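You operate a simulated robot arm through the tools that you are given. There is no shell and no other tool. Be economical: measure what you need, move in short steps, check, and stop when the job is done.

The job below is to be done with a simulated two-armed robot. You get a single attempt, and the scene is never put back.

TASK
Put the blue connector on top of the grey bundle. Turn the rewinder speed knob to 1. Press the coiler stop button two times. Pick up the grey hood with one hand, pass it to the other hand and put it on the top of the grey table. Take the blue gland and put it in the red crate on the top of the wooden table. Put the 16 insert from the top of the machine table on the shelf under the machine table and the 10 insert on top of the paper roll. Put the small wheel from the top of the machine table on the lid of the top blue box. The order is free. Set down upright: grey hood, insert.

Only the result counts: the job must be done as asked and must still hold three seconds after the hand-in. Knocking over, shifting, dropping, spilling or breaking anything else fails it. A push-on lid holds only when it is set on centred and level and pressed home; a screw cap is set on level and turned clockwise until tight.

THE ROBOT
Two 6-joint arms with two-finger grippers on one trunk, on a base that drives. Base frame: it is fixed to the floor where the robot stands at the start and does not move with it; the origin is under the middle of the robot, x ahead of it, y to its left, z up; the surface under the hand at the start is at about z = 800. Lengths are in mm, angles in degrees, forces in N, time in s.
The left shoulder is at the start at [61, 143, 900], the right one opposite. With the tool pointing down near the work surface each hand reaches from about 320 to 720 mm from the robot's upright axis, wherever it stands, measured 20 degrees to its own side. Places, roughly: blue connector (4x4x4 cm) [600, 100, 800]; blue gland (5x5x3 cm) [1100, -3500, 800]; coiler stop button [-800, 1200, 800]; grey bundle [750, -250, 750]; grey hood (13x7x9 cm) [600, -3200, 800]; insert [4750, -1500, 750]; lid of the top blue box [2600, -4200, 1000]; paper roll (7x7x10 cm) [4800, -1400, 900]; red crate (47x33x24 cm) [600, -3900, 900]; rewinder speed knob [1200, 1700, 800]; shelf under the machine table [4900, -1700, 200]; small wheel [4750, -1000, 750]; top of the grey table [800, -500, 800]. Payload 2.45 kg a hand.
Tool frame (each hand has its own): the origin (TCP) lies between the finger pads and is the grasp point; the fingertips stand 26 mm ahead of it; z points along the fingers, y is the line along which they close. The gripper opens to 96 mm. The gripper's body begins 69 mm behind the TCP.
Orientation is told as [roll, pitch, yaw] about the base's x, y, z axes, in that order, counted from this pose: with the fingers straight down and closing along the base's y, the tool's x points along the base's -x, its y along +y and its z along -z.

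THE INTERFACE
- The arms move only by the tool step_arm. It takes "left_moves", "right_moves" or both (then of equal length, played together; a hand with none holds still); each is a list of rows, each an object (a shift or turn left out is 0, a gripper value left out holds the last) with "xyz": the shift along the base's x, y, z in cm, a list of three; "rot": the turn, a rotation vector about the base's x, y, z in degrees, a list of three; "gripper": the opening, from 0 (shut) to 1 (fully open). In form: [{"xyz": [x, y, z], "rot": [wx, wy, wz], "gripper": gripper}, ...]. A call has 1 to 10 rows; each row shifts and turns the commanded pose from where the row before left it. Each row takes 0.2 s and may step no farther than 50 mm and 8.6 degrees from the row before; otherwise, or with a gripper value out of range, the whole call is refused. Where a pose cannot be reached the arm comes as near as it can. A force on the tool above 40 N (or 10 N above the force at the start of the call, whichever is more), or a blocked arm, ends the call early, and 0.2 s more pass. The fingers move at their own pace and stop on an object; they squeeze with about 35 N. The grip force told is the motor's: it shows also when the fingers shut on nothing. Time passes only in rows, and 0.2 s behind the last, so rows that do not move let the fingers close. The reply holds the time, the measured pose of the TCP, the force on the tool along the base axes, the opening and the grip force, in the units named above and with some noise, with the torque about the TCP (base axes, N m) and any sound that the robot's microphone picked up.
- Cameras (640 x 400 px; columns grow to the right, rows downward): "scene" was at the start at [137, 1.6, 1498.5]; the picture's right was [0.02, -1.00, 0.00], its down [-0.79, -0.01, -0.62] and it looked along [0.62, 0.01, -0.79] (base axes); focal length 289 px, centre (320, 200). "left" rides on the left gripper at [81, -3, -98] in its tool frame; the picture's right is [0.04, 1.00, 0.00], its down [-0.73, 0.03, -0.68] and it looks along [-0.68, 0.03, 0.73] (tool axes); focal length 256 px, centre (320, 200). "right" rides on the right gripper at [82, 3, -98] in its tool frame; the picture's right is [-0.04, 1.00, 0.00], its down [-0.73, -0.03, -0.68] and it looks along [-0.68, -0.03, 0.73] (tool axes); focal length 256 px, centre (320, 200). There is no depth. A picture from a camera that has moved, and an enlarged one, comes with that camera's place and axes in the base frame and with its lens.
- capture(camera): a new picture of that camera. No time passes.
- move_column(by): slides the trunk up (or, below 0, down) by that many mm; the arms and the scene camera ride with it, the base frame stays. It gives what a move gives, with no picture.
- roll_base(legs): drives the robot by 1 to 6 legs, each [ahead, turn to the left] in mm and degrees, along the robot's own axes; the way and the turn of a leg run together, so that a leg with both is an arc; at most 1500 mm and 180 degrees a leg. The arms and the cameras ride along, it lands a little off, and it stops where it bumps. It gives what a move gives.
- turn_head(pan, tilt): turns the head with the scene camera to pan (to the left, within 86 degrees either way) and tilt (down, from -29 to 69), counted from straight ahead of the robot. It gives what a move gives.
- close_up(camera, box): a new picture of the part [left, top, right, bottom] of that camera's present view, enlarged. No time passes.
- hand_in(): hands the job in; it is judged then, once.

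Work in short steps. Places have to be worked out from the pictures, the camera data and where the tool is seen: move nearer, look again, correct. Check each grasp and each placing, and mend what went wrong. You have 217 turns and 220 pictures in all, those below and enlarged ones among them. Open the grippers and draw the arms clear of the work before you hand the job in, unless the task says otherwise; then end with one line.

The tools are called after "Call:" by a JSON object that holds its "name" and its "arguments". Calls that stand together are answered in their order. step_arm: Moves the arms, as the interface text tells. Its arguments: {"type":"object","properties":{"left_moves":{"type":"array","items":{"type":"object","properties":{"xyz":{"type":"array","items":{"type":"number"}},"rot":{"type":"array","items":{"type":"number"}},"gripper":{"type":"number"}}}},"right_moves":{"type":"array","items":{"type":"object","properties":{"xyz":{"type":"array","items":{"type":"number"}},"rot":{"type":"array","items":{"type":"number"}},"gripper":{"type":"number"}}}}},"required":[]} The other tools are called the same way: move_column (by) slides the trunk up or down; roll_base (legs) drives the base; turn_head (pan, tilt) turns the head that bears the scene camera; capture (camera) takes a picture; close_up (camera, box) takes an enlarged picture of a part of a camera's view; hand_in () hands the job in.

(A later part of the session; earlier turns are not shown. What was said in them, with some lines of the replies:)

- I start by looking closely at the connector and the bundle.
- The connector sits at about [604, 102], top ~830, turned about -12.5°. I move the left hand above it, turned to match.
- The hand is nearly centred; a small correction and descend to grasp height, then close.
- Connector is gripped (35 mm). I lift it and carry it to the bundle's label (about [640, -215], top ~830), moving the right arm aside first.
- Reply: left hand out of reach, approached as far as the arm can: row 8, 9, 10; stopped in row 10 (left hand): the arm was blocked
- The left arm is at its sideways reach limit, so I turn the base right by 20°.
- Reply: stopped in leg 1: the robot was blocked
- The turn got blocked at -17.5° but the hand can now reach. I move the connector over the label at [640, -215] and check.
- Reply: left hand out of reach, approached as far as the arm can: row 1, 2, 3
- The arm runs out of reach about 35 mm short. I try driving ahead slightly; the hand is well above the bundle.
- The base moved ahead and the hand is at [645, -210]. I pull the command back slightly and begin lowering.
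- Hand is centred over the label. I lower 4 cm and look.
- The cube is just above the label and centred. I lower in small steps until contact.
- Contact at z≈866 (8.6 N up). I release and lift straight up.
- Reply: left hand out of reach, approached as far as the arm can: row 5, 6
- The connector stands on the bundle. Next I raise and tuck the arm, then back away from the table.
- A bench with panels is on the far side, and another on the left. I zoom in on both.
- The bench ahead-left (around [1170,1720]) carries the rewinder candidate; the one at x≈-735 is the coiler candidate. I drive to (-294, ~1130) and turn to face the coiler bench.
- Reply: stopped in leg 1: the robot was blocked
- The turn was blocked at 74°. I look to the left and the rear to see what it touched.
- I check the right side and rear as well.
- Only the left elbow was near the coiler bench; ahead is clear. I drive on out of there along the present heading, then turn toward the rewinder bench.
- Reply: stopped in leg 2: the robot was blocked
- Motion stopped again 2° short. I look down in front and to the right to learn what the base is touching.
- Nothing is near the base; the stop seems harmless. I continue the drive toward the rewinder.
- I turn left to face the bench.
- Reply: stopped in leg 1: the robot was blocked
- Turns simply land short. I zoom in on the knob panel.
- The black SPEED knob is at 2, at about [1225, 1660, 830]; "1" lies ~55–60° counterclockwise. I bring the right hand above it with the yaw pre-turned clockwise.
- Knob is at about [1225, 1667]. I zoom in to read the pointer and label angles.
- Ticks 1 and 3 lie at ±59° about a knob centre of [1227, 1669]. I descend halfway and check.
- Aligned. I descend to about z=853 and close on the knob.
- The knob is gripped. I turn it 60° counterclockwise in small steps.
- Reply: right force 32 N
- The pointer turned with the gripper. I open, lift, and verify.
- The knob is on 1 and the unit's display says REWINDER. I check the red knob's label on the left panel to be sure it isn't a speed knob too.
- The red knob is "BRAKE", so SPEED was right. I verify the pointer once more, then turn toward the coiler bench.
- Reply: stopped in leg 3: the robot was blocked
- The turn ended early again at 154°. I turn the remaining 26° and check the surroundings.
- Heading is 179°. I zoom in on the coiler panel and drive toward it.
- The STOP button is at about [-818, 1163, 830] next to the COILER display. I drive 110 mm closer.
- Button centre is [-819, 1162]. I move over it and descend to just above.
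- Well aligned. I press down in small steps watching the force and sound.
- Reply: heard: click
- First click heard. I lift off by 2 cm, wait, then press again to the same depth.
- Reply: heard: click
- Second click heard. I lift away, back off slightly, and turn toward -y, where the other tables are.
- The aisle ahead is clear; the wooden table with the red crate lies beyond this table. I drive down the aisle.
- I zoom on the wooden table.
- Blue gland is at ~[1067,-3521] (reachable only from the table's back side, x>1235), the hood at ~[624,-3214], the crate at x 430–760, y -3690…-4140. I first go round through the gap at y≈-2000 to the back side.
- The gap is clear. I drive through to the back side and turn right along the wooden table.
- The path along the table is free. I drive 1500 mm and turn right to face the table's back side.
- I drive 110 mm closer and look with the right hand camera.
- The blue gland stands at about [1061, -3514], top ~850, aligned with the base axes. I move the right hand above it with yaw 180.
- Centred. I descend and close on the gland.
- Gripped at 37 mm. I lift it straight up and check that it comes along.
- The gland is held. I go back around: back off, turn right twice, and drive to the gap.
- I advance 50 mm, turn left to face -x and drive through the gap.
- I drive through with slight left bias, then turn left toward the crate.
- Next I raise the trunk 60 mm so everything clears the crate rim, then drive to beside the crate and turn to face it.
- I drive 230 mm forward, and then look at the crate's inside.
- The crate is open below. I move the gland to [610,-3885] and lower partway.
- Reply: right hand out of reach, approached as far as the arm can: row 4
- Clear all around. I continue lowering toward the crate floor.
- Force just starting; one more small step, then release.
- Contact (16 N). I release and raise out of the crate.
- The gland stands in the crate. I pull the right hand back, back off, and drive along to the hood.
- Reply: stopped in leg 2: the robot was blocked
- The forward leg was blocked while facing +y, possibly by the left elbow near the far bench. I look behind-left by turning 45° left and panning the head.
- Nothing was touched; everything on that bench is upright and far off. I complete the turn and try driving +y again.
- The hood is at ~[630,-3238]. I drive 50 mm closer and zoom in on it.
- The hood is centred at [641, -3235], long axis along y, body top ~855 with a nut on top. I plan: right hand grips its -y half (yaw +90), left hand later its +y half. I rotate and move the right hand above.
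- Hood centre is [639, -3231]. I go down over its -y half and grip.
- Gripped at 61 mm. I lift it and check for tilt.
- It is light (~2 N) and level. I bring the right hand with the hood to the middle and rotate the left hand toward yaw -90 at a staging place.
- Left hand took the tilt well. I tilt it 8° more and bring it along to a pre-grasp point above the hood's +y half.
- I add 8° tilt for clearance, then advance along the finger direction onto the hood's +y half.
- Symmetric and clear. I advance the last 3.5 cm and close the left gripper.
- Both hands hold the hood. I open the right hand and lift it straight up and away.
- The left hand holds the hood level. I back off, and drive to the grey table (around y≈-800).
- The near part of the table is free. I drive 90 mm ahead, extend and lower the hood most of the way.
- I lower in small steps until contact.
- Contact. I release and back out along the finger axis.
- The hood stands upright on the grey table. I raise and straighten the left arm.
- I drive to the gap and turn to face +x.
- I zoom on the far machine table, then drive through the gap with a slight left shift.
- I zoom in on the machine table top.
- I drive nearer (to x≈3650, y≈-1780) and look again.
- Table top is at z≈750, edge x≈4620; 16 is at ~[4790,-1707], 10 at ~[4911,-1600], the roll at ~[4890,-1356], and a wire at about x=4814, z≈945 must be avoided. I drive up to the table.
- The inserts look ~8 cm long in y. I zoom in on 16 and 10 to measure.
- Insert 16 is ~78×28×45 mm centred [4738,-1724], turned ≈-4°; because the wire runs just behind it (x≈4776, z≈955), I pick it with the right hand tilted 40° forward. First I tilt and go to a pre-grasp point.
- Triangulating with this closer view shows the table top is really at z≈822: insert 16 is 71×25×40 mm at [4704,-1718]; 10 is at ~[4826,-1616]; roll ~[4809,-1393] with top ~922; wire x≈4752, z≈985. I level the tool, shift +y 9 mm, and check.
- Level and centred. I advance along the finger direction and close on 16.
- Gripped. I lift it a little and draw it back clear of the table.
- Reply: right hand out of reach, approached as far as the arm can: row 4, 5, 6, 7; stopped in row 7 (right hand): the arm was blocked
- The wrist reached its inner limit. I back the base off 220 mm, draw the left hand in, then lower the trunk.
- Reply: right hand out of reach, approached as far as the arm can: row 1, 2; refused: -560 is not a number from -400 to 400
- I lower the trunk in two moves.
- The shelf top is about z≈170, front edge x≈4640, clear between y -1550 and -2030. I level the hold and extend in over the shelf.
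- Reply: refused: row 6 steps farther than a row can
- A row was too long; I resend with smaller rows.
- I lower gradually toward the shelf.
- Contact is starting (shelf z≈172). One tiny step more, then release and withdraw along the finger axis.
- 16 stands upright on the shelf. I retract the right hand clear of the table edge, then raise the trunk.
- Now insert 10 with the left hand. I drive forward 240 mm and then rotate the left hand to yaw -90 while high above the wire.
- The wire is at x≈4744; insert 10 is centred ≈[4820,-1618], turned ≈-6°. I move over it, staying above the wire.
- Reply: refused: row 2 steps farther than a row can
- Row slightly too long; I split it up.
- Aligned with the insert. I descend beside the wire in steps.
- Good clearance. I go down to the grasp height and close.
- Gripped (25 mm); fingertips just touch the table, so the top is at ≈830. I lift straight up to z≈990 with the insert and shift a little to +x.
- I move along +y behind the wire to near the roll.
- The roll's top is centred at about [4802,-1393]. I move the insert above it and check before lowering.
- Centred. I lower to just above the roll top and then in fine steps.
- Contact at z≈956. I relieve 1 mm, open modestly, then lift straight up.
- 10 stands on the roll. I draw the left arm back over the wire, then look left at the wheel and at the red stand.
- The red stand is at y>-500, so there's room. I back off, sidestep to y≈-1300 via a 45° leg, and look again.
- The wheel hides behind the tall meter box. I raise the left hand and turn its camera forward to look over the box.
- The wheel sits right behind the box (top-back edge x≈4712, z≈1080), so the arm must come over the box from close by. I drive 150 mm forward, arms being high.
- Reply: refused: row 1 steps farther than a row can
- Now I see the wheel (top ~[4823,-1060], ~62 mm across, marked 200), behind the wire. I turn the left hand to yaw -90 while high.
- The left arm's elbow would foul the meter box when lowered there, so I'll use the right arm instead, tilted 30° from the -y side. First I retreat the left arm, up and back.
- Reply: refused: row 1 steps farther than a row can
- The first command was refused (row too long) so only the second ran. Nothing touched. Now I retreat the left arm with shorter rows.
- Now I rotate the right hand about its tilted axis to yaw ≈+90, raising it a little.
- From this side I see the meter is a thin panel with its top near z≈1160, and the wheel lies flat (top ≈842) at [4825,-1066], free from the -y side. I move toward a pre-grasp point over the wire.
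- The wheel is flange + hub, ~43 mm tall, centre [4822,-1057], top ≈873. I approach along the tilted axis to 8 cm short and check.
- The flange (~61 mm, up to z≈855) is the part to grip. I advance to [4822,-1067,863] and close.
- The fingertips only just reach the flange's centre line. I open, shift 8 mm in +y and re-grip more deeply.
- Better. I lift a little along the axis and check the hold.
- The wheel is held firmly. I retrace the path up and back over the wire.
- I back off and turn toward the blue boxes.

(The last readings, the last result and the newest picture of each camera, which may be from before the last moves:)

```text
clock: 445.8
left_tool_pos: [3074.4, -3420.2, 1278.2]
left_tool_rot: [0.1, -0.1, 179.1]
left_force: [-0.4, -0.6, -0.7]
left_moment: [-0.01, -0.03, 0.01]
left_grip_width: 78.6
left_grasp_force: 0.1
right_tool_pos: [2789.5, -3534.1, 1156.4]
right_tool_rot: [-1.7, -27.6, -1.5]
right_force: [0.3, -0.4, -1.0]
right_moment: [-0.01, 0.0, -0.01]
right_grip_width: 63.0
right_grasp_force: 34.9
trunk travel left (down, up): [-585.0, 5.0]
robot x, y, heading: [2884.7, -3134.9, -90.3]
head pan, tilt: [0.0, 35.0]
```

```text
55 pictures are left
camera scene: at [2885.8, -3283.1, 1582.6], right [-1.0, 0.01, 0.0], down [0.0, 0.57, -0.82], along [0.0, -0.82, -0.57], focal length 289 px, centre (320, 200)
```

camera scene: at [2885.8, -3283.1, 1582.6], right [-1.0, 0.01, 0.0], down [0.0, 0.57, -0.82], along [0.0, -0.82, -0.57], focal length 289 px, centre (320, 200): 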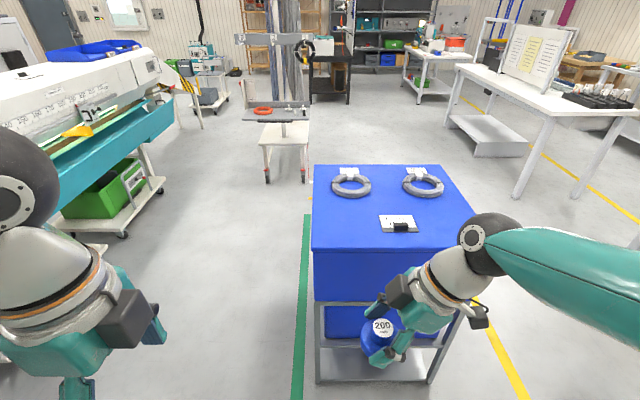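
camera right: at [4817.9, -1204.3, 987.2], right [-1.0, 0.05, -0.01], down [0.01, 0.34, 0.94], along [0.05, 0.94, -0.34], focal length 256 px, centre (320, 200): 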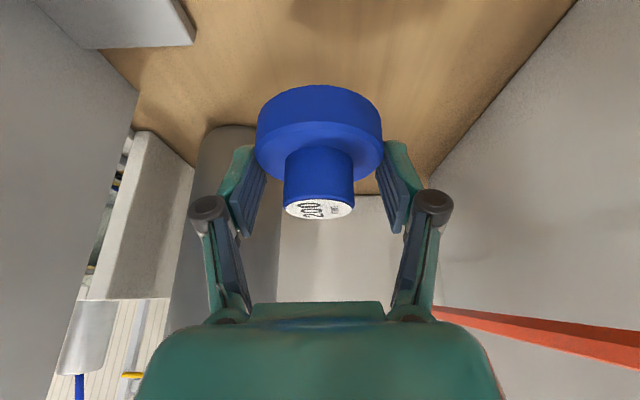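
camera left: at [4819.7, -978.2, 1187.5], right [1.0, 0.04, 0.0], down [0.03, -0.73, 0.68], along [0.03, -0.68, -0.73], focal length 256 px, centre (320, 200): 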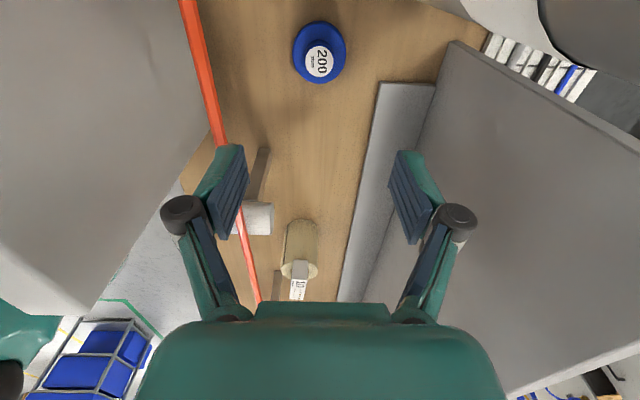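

The lid top is at z≈930; its near-left quarter (around [2800,-4080]) is free. I drive 340 mm ahead.

Call:
{"name": "roll_base", "arguments": {"legs": [[345, 0]]}}

Call:
{"name": "turn_head", "arguments": {"pan": 0, "tilt": 50}}

Call:
{"name": "capture", "arguments": {"camera": "scene"}}

Call:
{"name": "capture", "arguments": {"camera": "right"}}

```text
clock: 448.0
left_tool_pos: [3072.7, -3759.8, 1278.6]
left_tool_rot: [0.3, -0.2, 178.7]
left_force: [0.2, 0.4, -0.2]
left_moment: [0.02, -0.01, 0.02]
left_grip_width: 78.6
left_grasp_force: 0.1
right_tool_pos: [2786.8, -3872.3, 1156.9]
right_tool_rot: [-1.7, -27.5, -1.6]
right_force: [-0.4, 0.6, -2.0]
right_moment: [0.03, 0.02, 0.0]
right_grip_width: 63.1
right_grasp_force: 34.1
trunk travel left (down, up): [-585.0, 5.0]
robot x, y, heading: [2887.2, -3473.1, -90.4]
head pan, tilt: [0.0, 35.0]
```

```text
clock: 448.8
left_tool_pos: [3072.8, -3758.4, 1279.0]
left_tool_rot: [0.2, -0.1, 178.8]
left_force: [0.5, 0.0, 0.8]
left_moment: [0.01, -0.02, 0.03]
left_grip_width: 78.9
left_grasp_force: 0.1
right_tool_pos: [2787.3, -3870.9, 1156.7]
right_tool_rot: [-1.8, -27.5, -1.6]
right_force: [0.8, -1.0, -0.5]
right_moment: [0.03, -0.01, 0.01]
right_grip_width: 62.9
right_grasp_force: 34.9
trunk travel left (down, up): [-585.0, 5.0]
robot x, y, heading: [2885.6, -3477.7, -90.7]
head pan, tilt: [0.0, 50.0]
```

```text
54 pictures are left
camera scene: at [2883.7, -3610.5, 1560.9], right [-1.0, 0.01, 0.0], down [0.01, 0.77, -0.64], along [-0.01, -0.64, -0.77], focal length 289 px, centre (320, 200)
```

scene: 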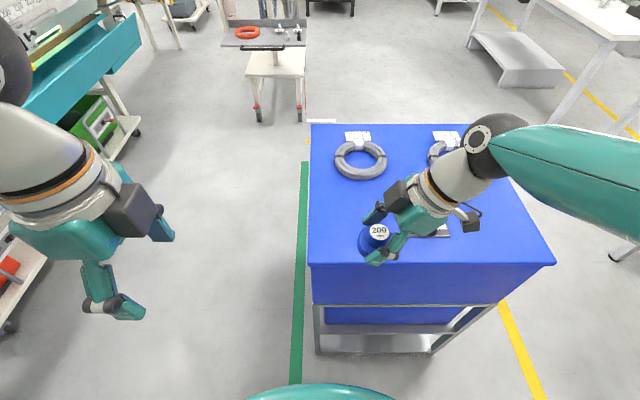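

```text
53 pictures are left
camera right: at [2668.7, -3861.9, 1207.6], right [0.08, 1.0, -0.01], down [0.34, -0.02, 0.94], along [0.94, -0.08, -0.34], focal length 256 px, centre (320, 200)
```

right: 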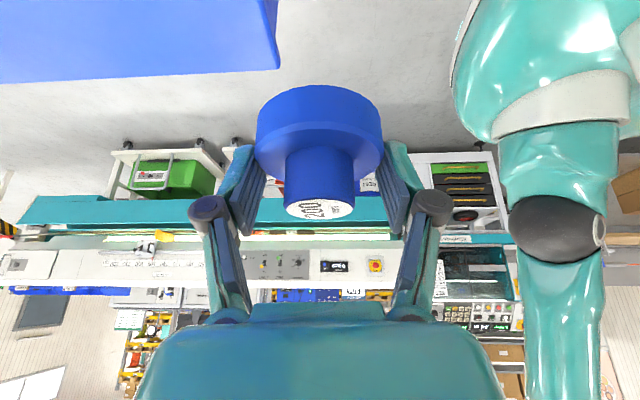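

By triangulation the lid top is at z≈962, near edge y≈-3917, left edge x≈2895. I move the wheel above [2815,-4060] and lower partway.

Call:
{"name": "step_arm", "arguments": {"right_moves": [{"xyz": [0.7, -4.7, 0]}, {"xyz": [0.7, -4.7, 0]}, {"xyz": [0.7, -4.7, 0]}, {"xyz": [0.7, -4.7, 0]}, {"xyz": [0, 0, -4]}, {"xyz": [0, 0, -4]}, {"xyz": [0, 0, -3]}, {}]}}

Call:
{"name": "capture", "arguments": {"camera": "right"}}

Call:
{"name": "close_up", "arguments": {"camera": "scene", "box": [290, 110, 490, 270]}}

```text
clock: 450.6
left_tool_pos: [3071.9, -3757.8, 1279.3]
left_tool_rot: [0.2, -0.1, 178.8]
left_force: [-0.9, -0.5, 0.6]
left_moment: [-0.02, 0.01, -0.02]
left_grip_width: 78.6
left_grasp_force: 0.0
right_tool_pos: [2815.1, -4059.7, 1046.4]
right_tool_rot: [-1.7, -27.4, -1.6]
right_force: [-0.4, 1.1, -1.1]
right_moment: [-0.02, -0.03, 0.0]
right_grip_width: 62.8
right_grasp_force: 35.7
trunk travel left (down, up): [-585.0, 5.0]
robot x, y, heading: [2880.4, -3475.9, -90.5]
head pan, tilt: [0.0, 50.0]
```

```text
52 pictures are left
camera right: at [2696.9, -4050.1, 1097.0], right [0.08, 1.0, -0.01], down [0.34, -0.02, 0.94], along [0.94, -0.08, -0.34], focal length 256 px, centre (320, 200)
```

right: 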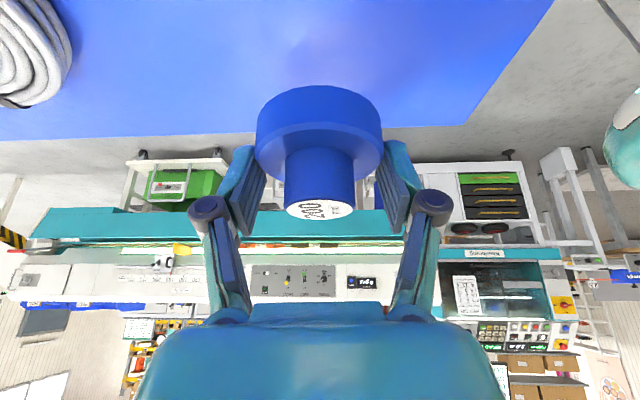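

```text
2.50 times, centred on (390, 190) of scene
camera zoom: at [2883.9, -3611.1, 1560.8], right [-1.0, 0.01, 0.0], down [0.01, 0.77, -0.64], along [-0.01, -0.64, -0.77], focal length 722 px, centre (145, 225)
```

zoom: 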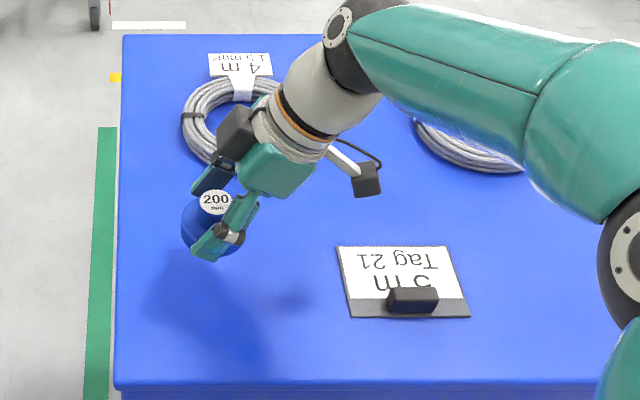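

Clear of coil and card. I lower in small steps to contact.

Call:
{"name": "step_arm", "arguments": {"right_moves": [{"xyz": [0, 0, -2.5]}, {"xyz": [0, 0, -1]}, {"xyz": [0, 0, -0.5]}, {"xyz": [0, 0, -0.5]}, {"xyz": [0, 0, -0.4]}, {"xyz": [0, 0, -0.4]}]}}

Call:
{"name": "capture", "arguments": {"camera": "right"}}

```text
clock: 452.0
left_tool_pos: [3071.6, -3758.0, 1278.8]
left_tool_rot: [0.2, -0.2, 178.9]
left_force: [0.7, -0.5, -0.1]
left_moment: [0.02, 0.0, -0.03]
left_grip_width: 78.6
left_grasp_force: 0.1
right_tool_pos: [2813.9, -4060.0, 994.0]
right_tool_rot: [-1.8, -27.5, -1.7]
right_force: [0.5, 0.0, -1.0]
right_moment: [0.06, 0.0, 0.01]
right_grip_width: 62.8
right_grasp_force: 34.6
trunk travel left (down, up): [-585.0, 5.0]
robot x, y, heading: [2885.5, -3471.1, -90.6]
head pan, tilt: [0.0, 50.0]
```

```text
50 pictures are left
camera right: at [2696.3, -4050.8, 1043.7], right [0.08, 1.0, -0.01], down [0.34, -0.02, 0.94], along [0.94, -0.08, -0.34], focal length 256 px, centre (320, 200)
```

right: 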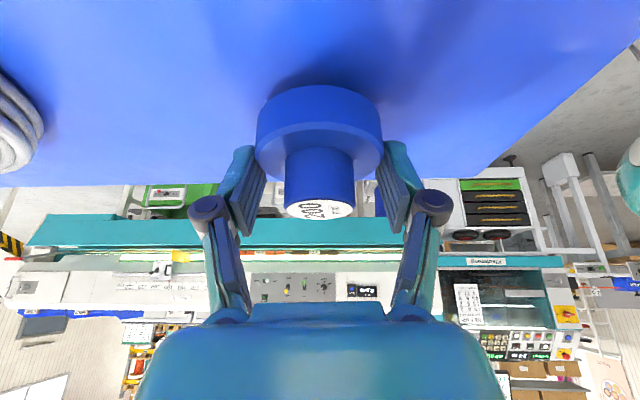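

Call:
{"name": "step_arm", "arguments": {"right_moves": [{"xyz": [0, 0, -0.4]}, {"xyz": [0, 0, -0.4]}, {"xyz": [0, 0, -0.3]}]}}

```text
clock: 452.8
left_tool_pos: [3072.2, -3758.3, 1279.0]
left_tool_rot: [0.2, -0.1, 178.8]
left_force: [-0.9, -0.2, 0.3]
left_moment: [0.01, -0.01, 0.01]
left_grip_width: 78.6
left_grasp_force: 0.1
right_tool_pos: [2815.1, -4062.2, 982.2]
right_tool_rot: [-1.8, -27.5, -1.6]
right_force: [-0.3, 0.2, -0.8]
right_moment: [0.02, 0.0, -0.01]
right_grip_width: 62.9
right_grasp_force: 35.1
trunk travel left (down, up): [-585.0, 5.0]
robot x, y, heading: [2884.6, -3472.0, -90.5]
head pan, tilt: [0.0, 50.0]
```

Call:
{"name": "step_arm", "arguments": {"right_moves": [{"xyz": [0, 0, -0.4]}, {"xyz": [0, 0, -0.4]}, {"xyz": [0, 0, -0.3]}]}}

Call:
{"name": "capture", "arguments": {"camera": "right"}}

```text
clock: 453.6
left_tool_pos: [3072.5, -3755.2, 1279.6]
left_tool_rot: [0.3, -0.1, 178.8]
left_force: [0.2, -0.9, 0.3]
left_moment: [-0.01, 0.0, 0.01]
left_grip_width: 78.8
left_grasp_force: 0.1
right_tool_pos: [2814.5, -4061.5, 979.0]
right_tool_rot: [-2.5, -27.7, -1.6]
right_force: [-2.0, -2.6, 40.1]
right_moment: [0.14, 0.04, -0.09]
right_grip_width: 63.7
right_grasp_force: 35.2
trunk travel left (down, up): [-585.0, 5.0]
robot x, y, heading: [2885.4, -3476.4, -90.5]
head pan, tilt: [0.0, 50.0]
```

```text
49 pictures are left
camera right: at [2696.5, -4049.8, 1028.5], right [0.08, 1.0, -0.02], down [0.33, -0.01, 0.94], along [0.94, -0.08, -0.33], focal length 256 px, centre (320, 200)
```

right: 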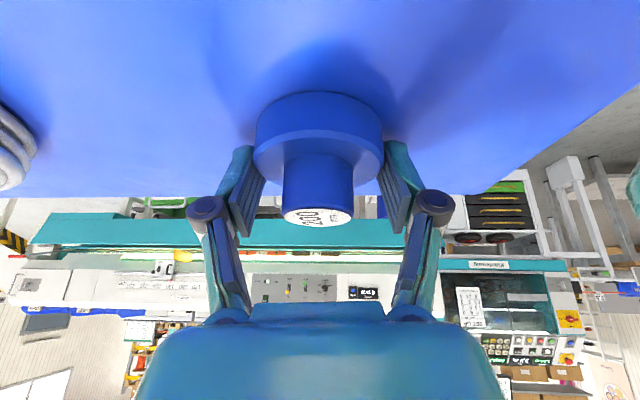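

Contact, with a bit much force; I relieve ~6 mm of command, then release and back out along the finger axis.

Call:
{"name": "step_arm", "arguments": {"right_moves": [{"xyz": [0, 0, 0.5]}, {}]}}

```text
clock: 454.2
left_tool_pos: [3073.4, -3756.9, 1278.5]
left_tool_rot: [0.4, -0.1, 178.9]
left_force: [-0.5, -0.3, 0.4]
left_moment: [-0.02, 0.0, 0.0]
left_grip_width: 78.8
left_grasp_force: 0.1
right_tool_pos: [2814.6, -4060.7, 978.4]
right_tool_rot: [-2.0, -27.5, -1.5]
right_force: [2.7, -6.9, 21.6]
right_moment: [-0.56, -0.32, -0.03]
right_grip_width: 63.0
right_grasp_force: 35.0
trunk travel left (down, up): [-585.0, 5.0]
robot x, y, heading: [2886.7, -3474.9, -90.5]
head pan, tilt: [0.0, 50.0]
```

Call:
{"name": "step_arm", "arguments": {"right_moves": [{"xyz": [0, 0, 0.2]}, {"gripper": 0.9}, {}, {}, {"xyz": [-1, 0, 1.9]}, {"xyz": [-1.8, 0, 3.5]}, {"xyz": [-1.8, 0, 3.5]}, {"xyz": [-1, 0, 4]}, {"xyz": [0, 0, 4]}]}}

Call:
{"name": "capture", "arguments": {"camera": "scene"}}

Call:
{"name": "capture", "arguments": {"camera": "right"}}

```text
clock: 456.2
left_tool_pos: [3072.3, -3757.2, 1279.0]
left_tool_rot: [0.1, -0.1, 178.8]
left_force: [-0.5, -0.2, 0.1]
left_moment: [0.01, -0.03, -0.01]
left_grip_width: 79.0
left_grasp_force: 0.0
right_tool_pos: [2758.6, -4061.8, 1149.9]
right_tool_rot: [-1.7, -27.4, -1.6]
right_force: [0.0, 0.0, 0.3]
right_moment: [0.01, 0.04, 0.0]
right_grip_width: 86.1
right_grasp_force: 0.1
trunk travel left (down, up): [-585.0, 5.0]
robot x, y, heading: [2884.4, -3472.6, -90.5]
head pan, tilt: [0.0, 50.0]
```

```text
48 pictures are left
camera scene: at [2884.1, -3610.8, 1560.7], right [-1.0, 0.01, 0.0], down [0.01, 0.77, -0.64], along [-0.01, -0.64, -0.77], focal length 289 px, centre (320, 200)
```

scene: 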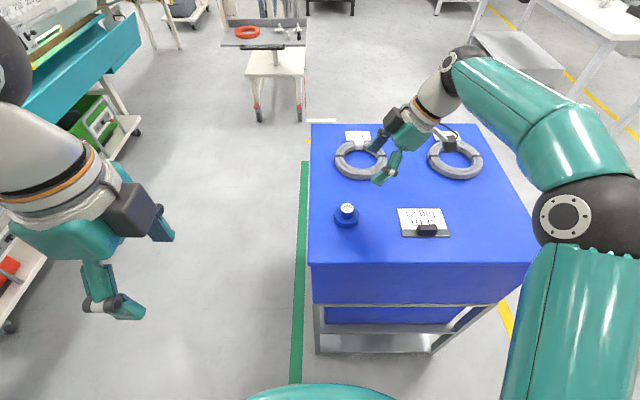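

```text
47 pictures are left
camera right: at [2640.8, -4051.3, 1200.3], right [0.08, 1.0, -0.01], down [0.34, -0.02, 0.94], along [0.94, -0.08, -0.34], focal length 256 px, centre (320, 200)
```

right: 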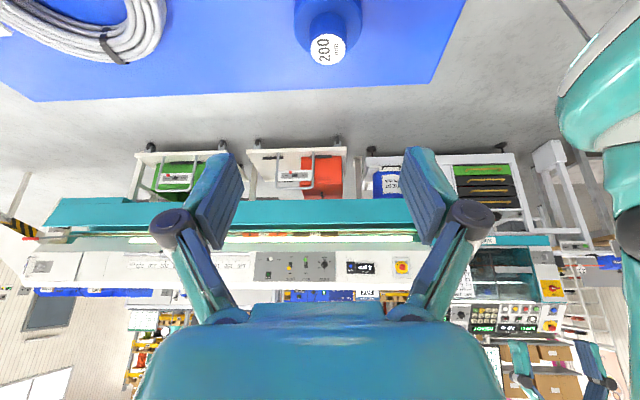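

The wheel stands on the lid. I draw the right arm up and back clear of the work.

Call:
{"name": "step_arm", "arguments": {"right_moves": [{"xyz": [0, 3, 3]}, {"xyz": [0, 4.5, 1]}, {"xyz": [0, 4.5, 0]}, {"xyz": [0, 4.5, 0]}, {"xyz": [0, 4.5, 0], "gripper": 1}], "left_moves": [{"gripper": 1}, {}, {}, {}, {}]}}

Call:
{"name": "roll_base", "arguments": {"legs": [[-300, 0]]}}

Call:
{"name": "capture", "arguments": {"camera": "scene"}}

```text
clock: 457.4
left_tool_pos: [3073.6, -3756.7, 1280.3]
left_tool_rot: [0.4, -0.1, 178.8]
left_force: [0.5, -0.6, -0.4]
left_moment: [-0.02, -0.03, 0.0]
left_grip_width: 96.3
left_grasp_force: 0.1
right_tool_pos: [2760.7, -3849.2, 1186.3]
right_tool_rot: [-1.8, -27.4, -1.7]
right_force: [0.8, 0.9, -0.1]
right_moment: [-0.01, -0.01, -0.02]
right_grip_width: 96.2
right_grasp_force: 0.0
trunk travel left (down, up): [-585.0, 5.0]
robot x, y, heading: [2884.3, -3471.5, -90.6]
head pan, tilt: [0.0, 50.0]
```

```text
clock: 459.5
left_tool_pos: [3073.8, -3453.8, 1279.0]
left_tool_rot: [0.2, -0.1, 178.7]
left_force: [-0.2, 0.2, 0.4]
left_moment: [-0.03, 0.01, -0.01]
left_grip_width: 96.2
left_grasp_force: 0.1
right_tool_pos: [2761.0, -3544.3, 1187.2]
right_tool_rot: [-1.8, -27.5, -1.7]
right_force: [0.1, 0.2, 0.1]
right_moment: [-0.07, 0.01, 0.03]
right_grip_width: 96.2
right_grasp_force: 0.1
trunk travel left (down, up): [-585.0, 5.0]
robot x, y, heading: [2885.3, -3171.7, -90.6]
head pan, tilt: [0.0, 50.0]
```

```text
46 pictures are left
camera scene: at [2886.3, -3304.9, 1560.9], right [-1.0, 0.01, 0.0], down [0.01, 0.77, -0.64], along [-0.01, -0.64, -0.77], focal length 289 px, centre (320, 200)
```

scene: 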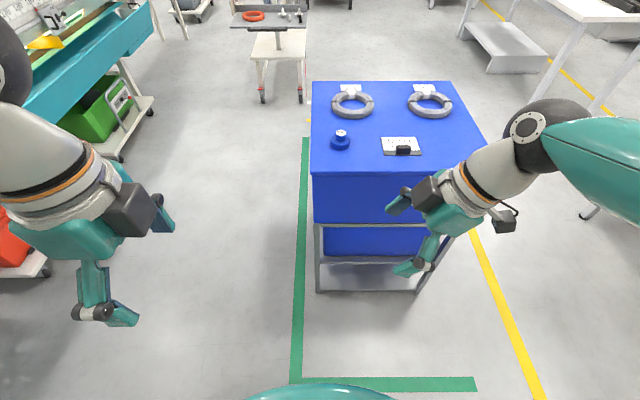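

Every part of the job is done, the grippers are open and the arms are clear, so I hand in.

Call:
{"name": "hand_in", "arguments": {}}

```text
The job is handed in.
```

I finished and handed in every part of the job; the placements were checked by camera, the speed knob's pointer reads about 57–61° where 1 is at about 59°, and both stop presses were heard as clicks.
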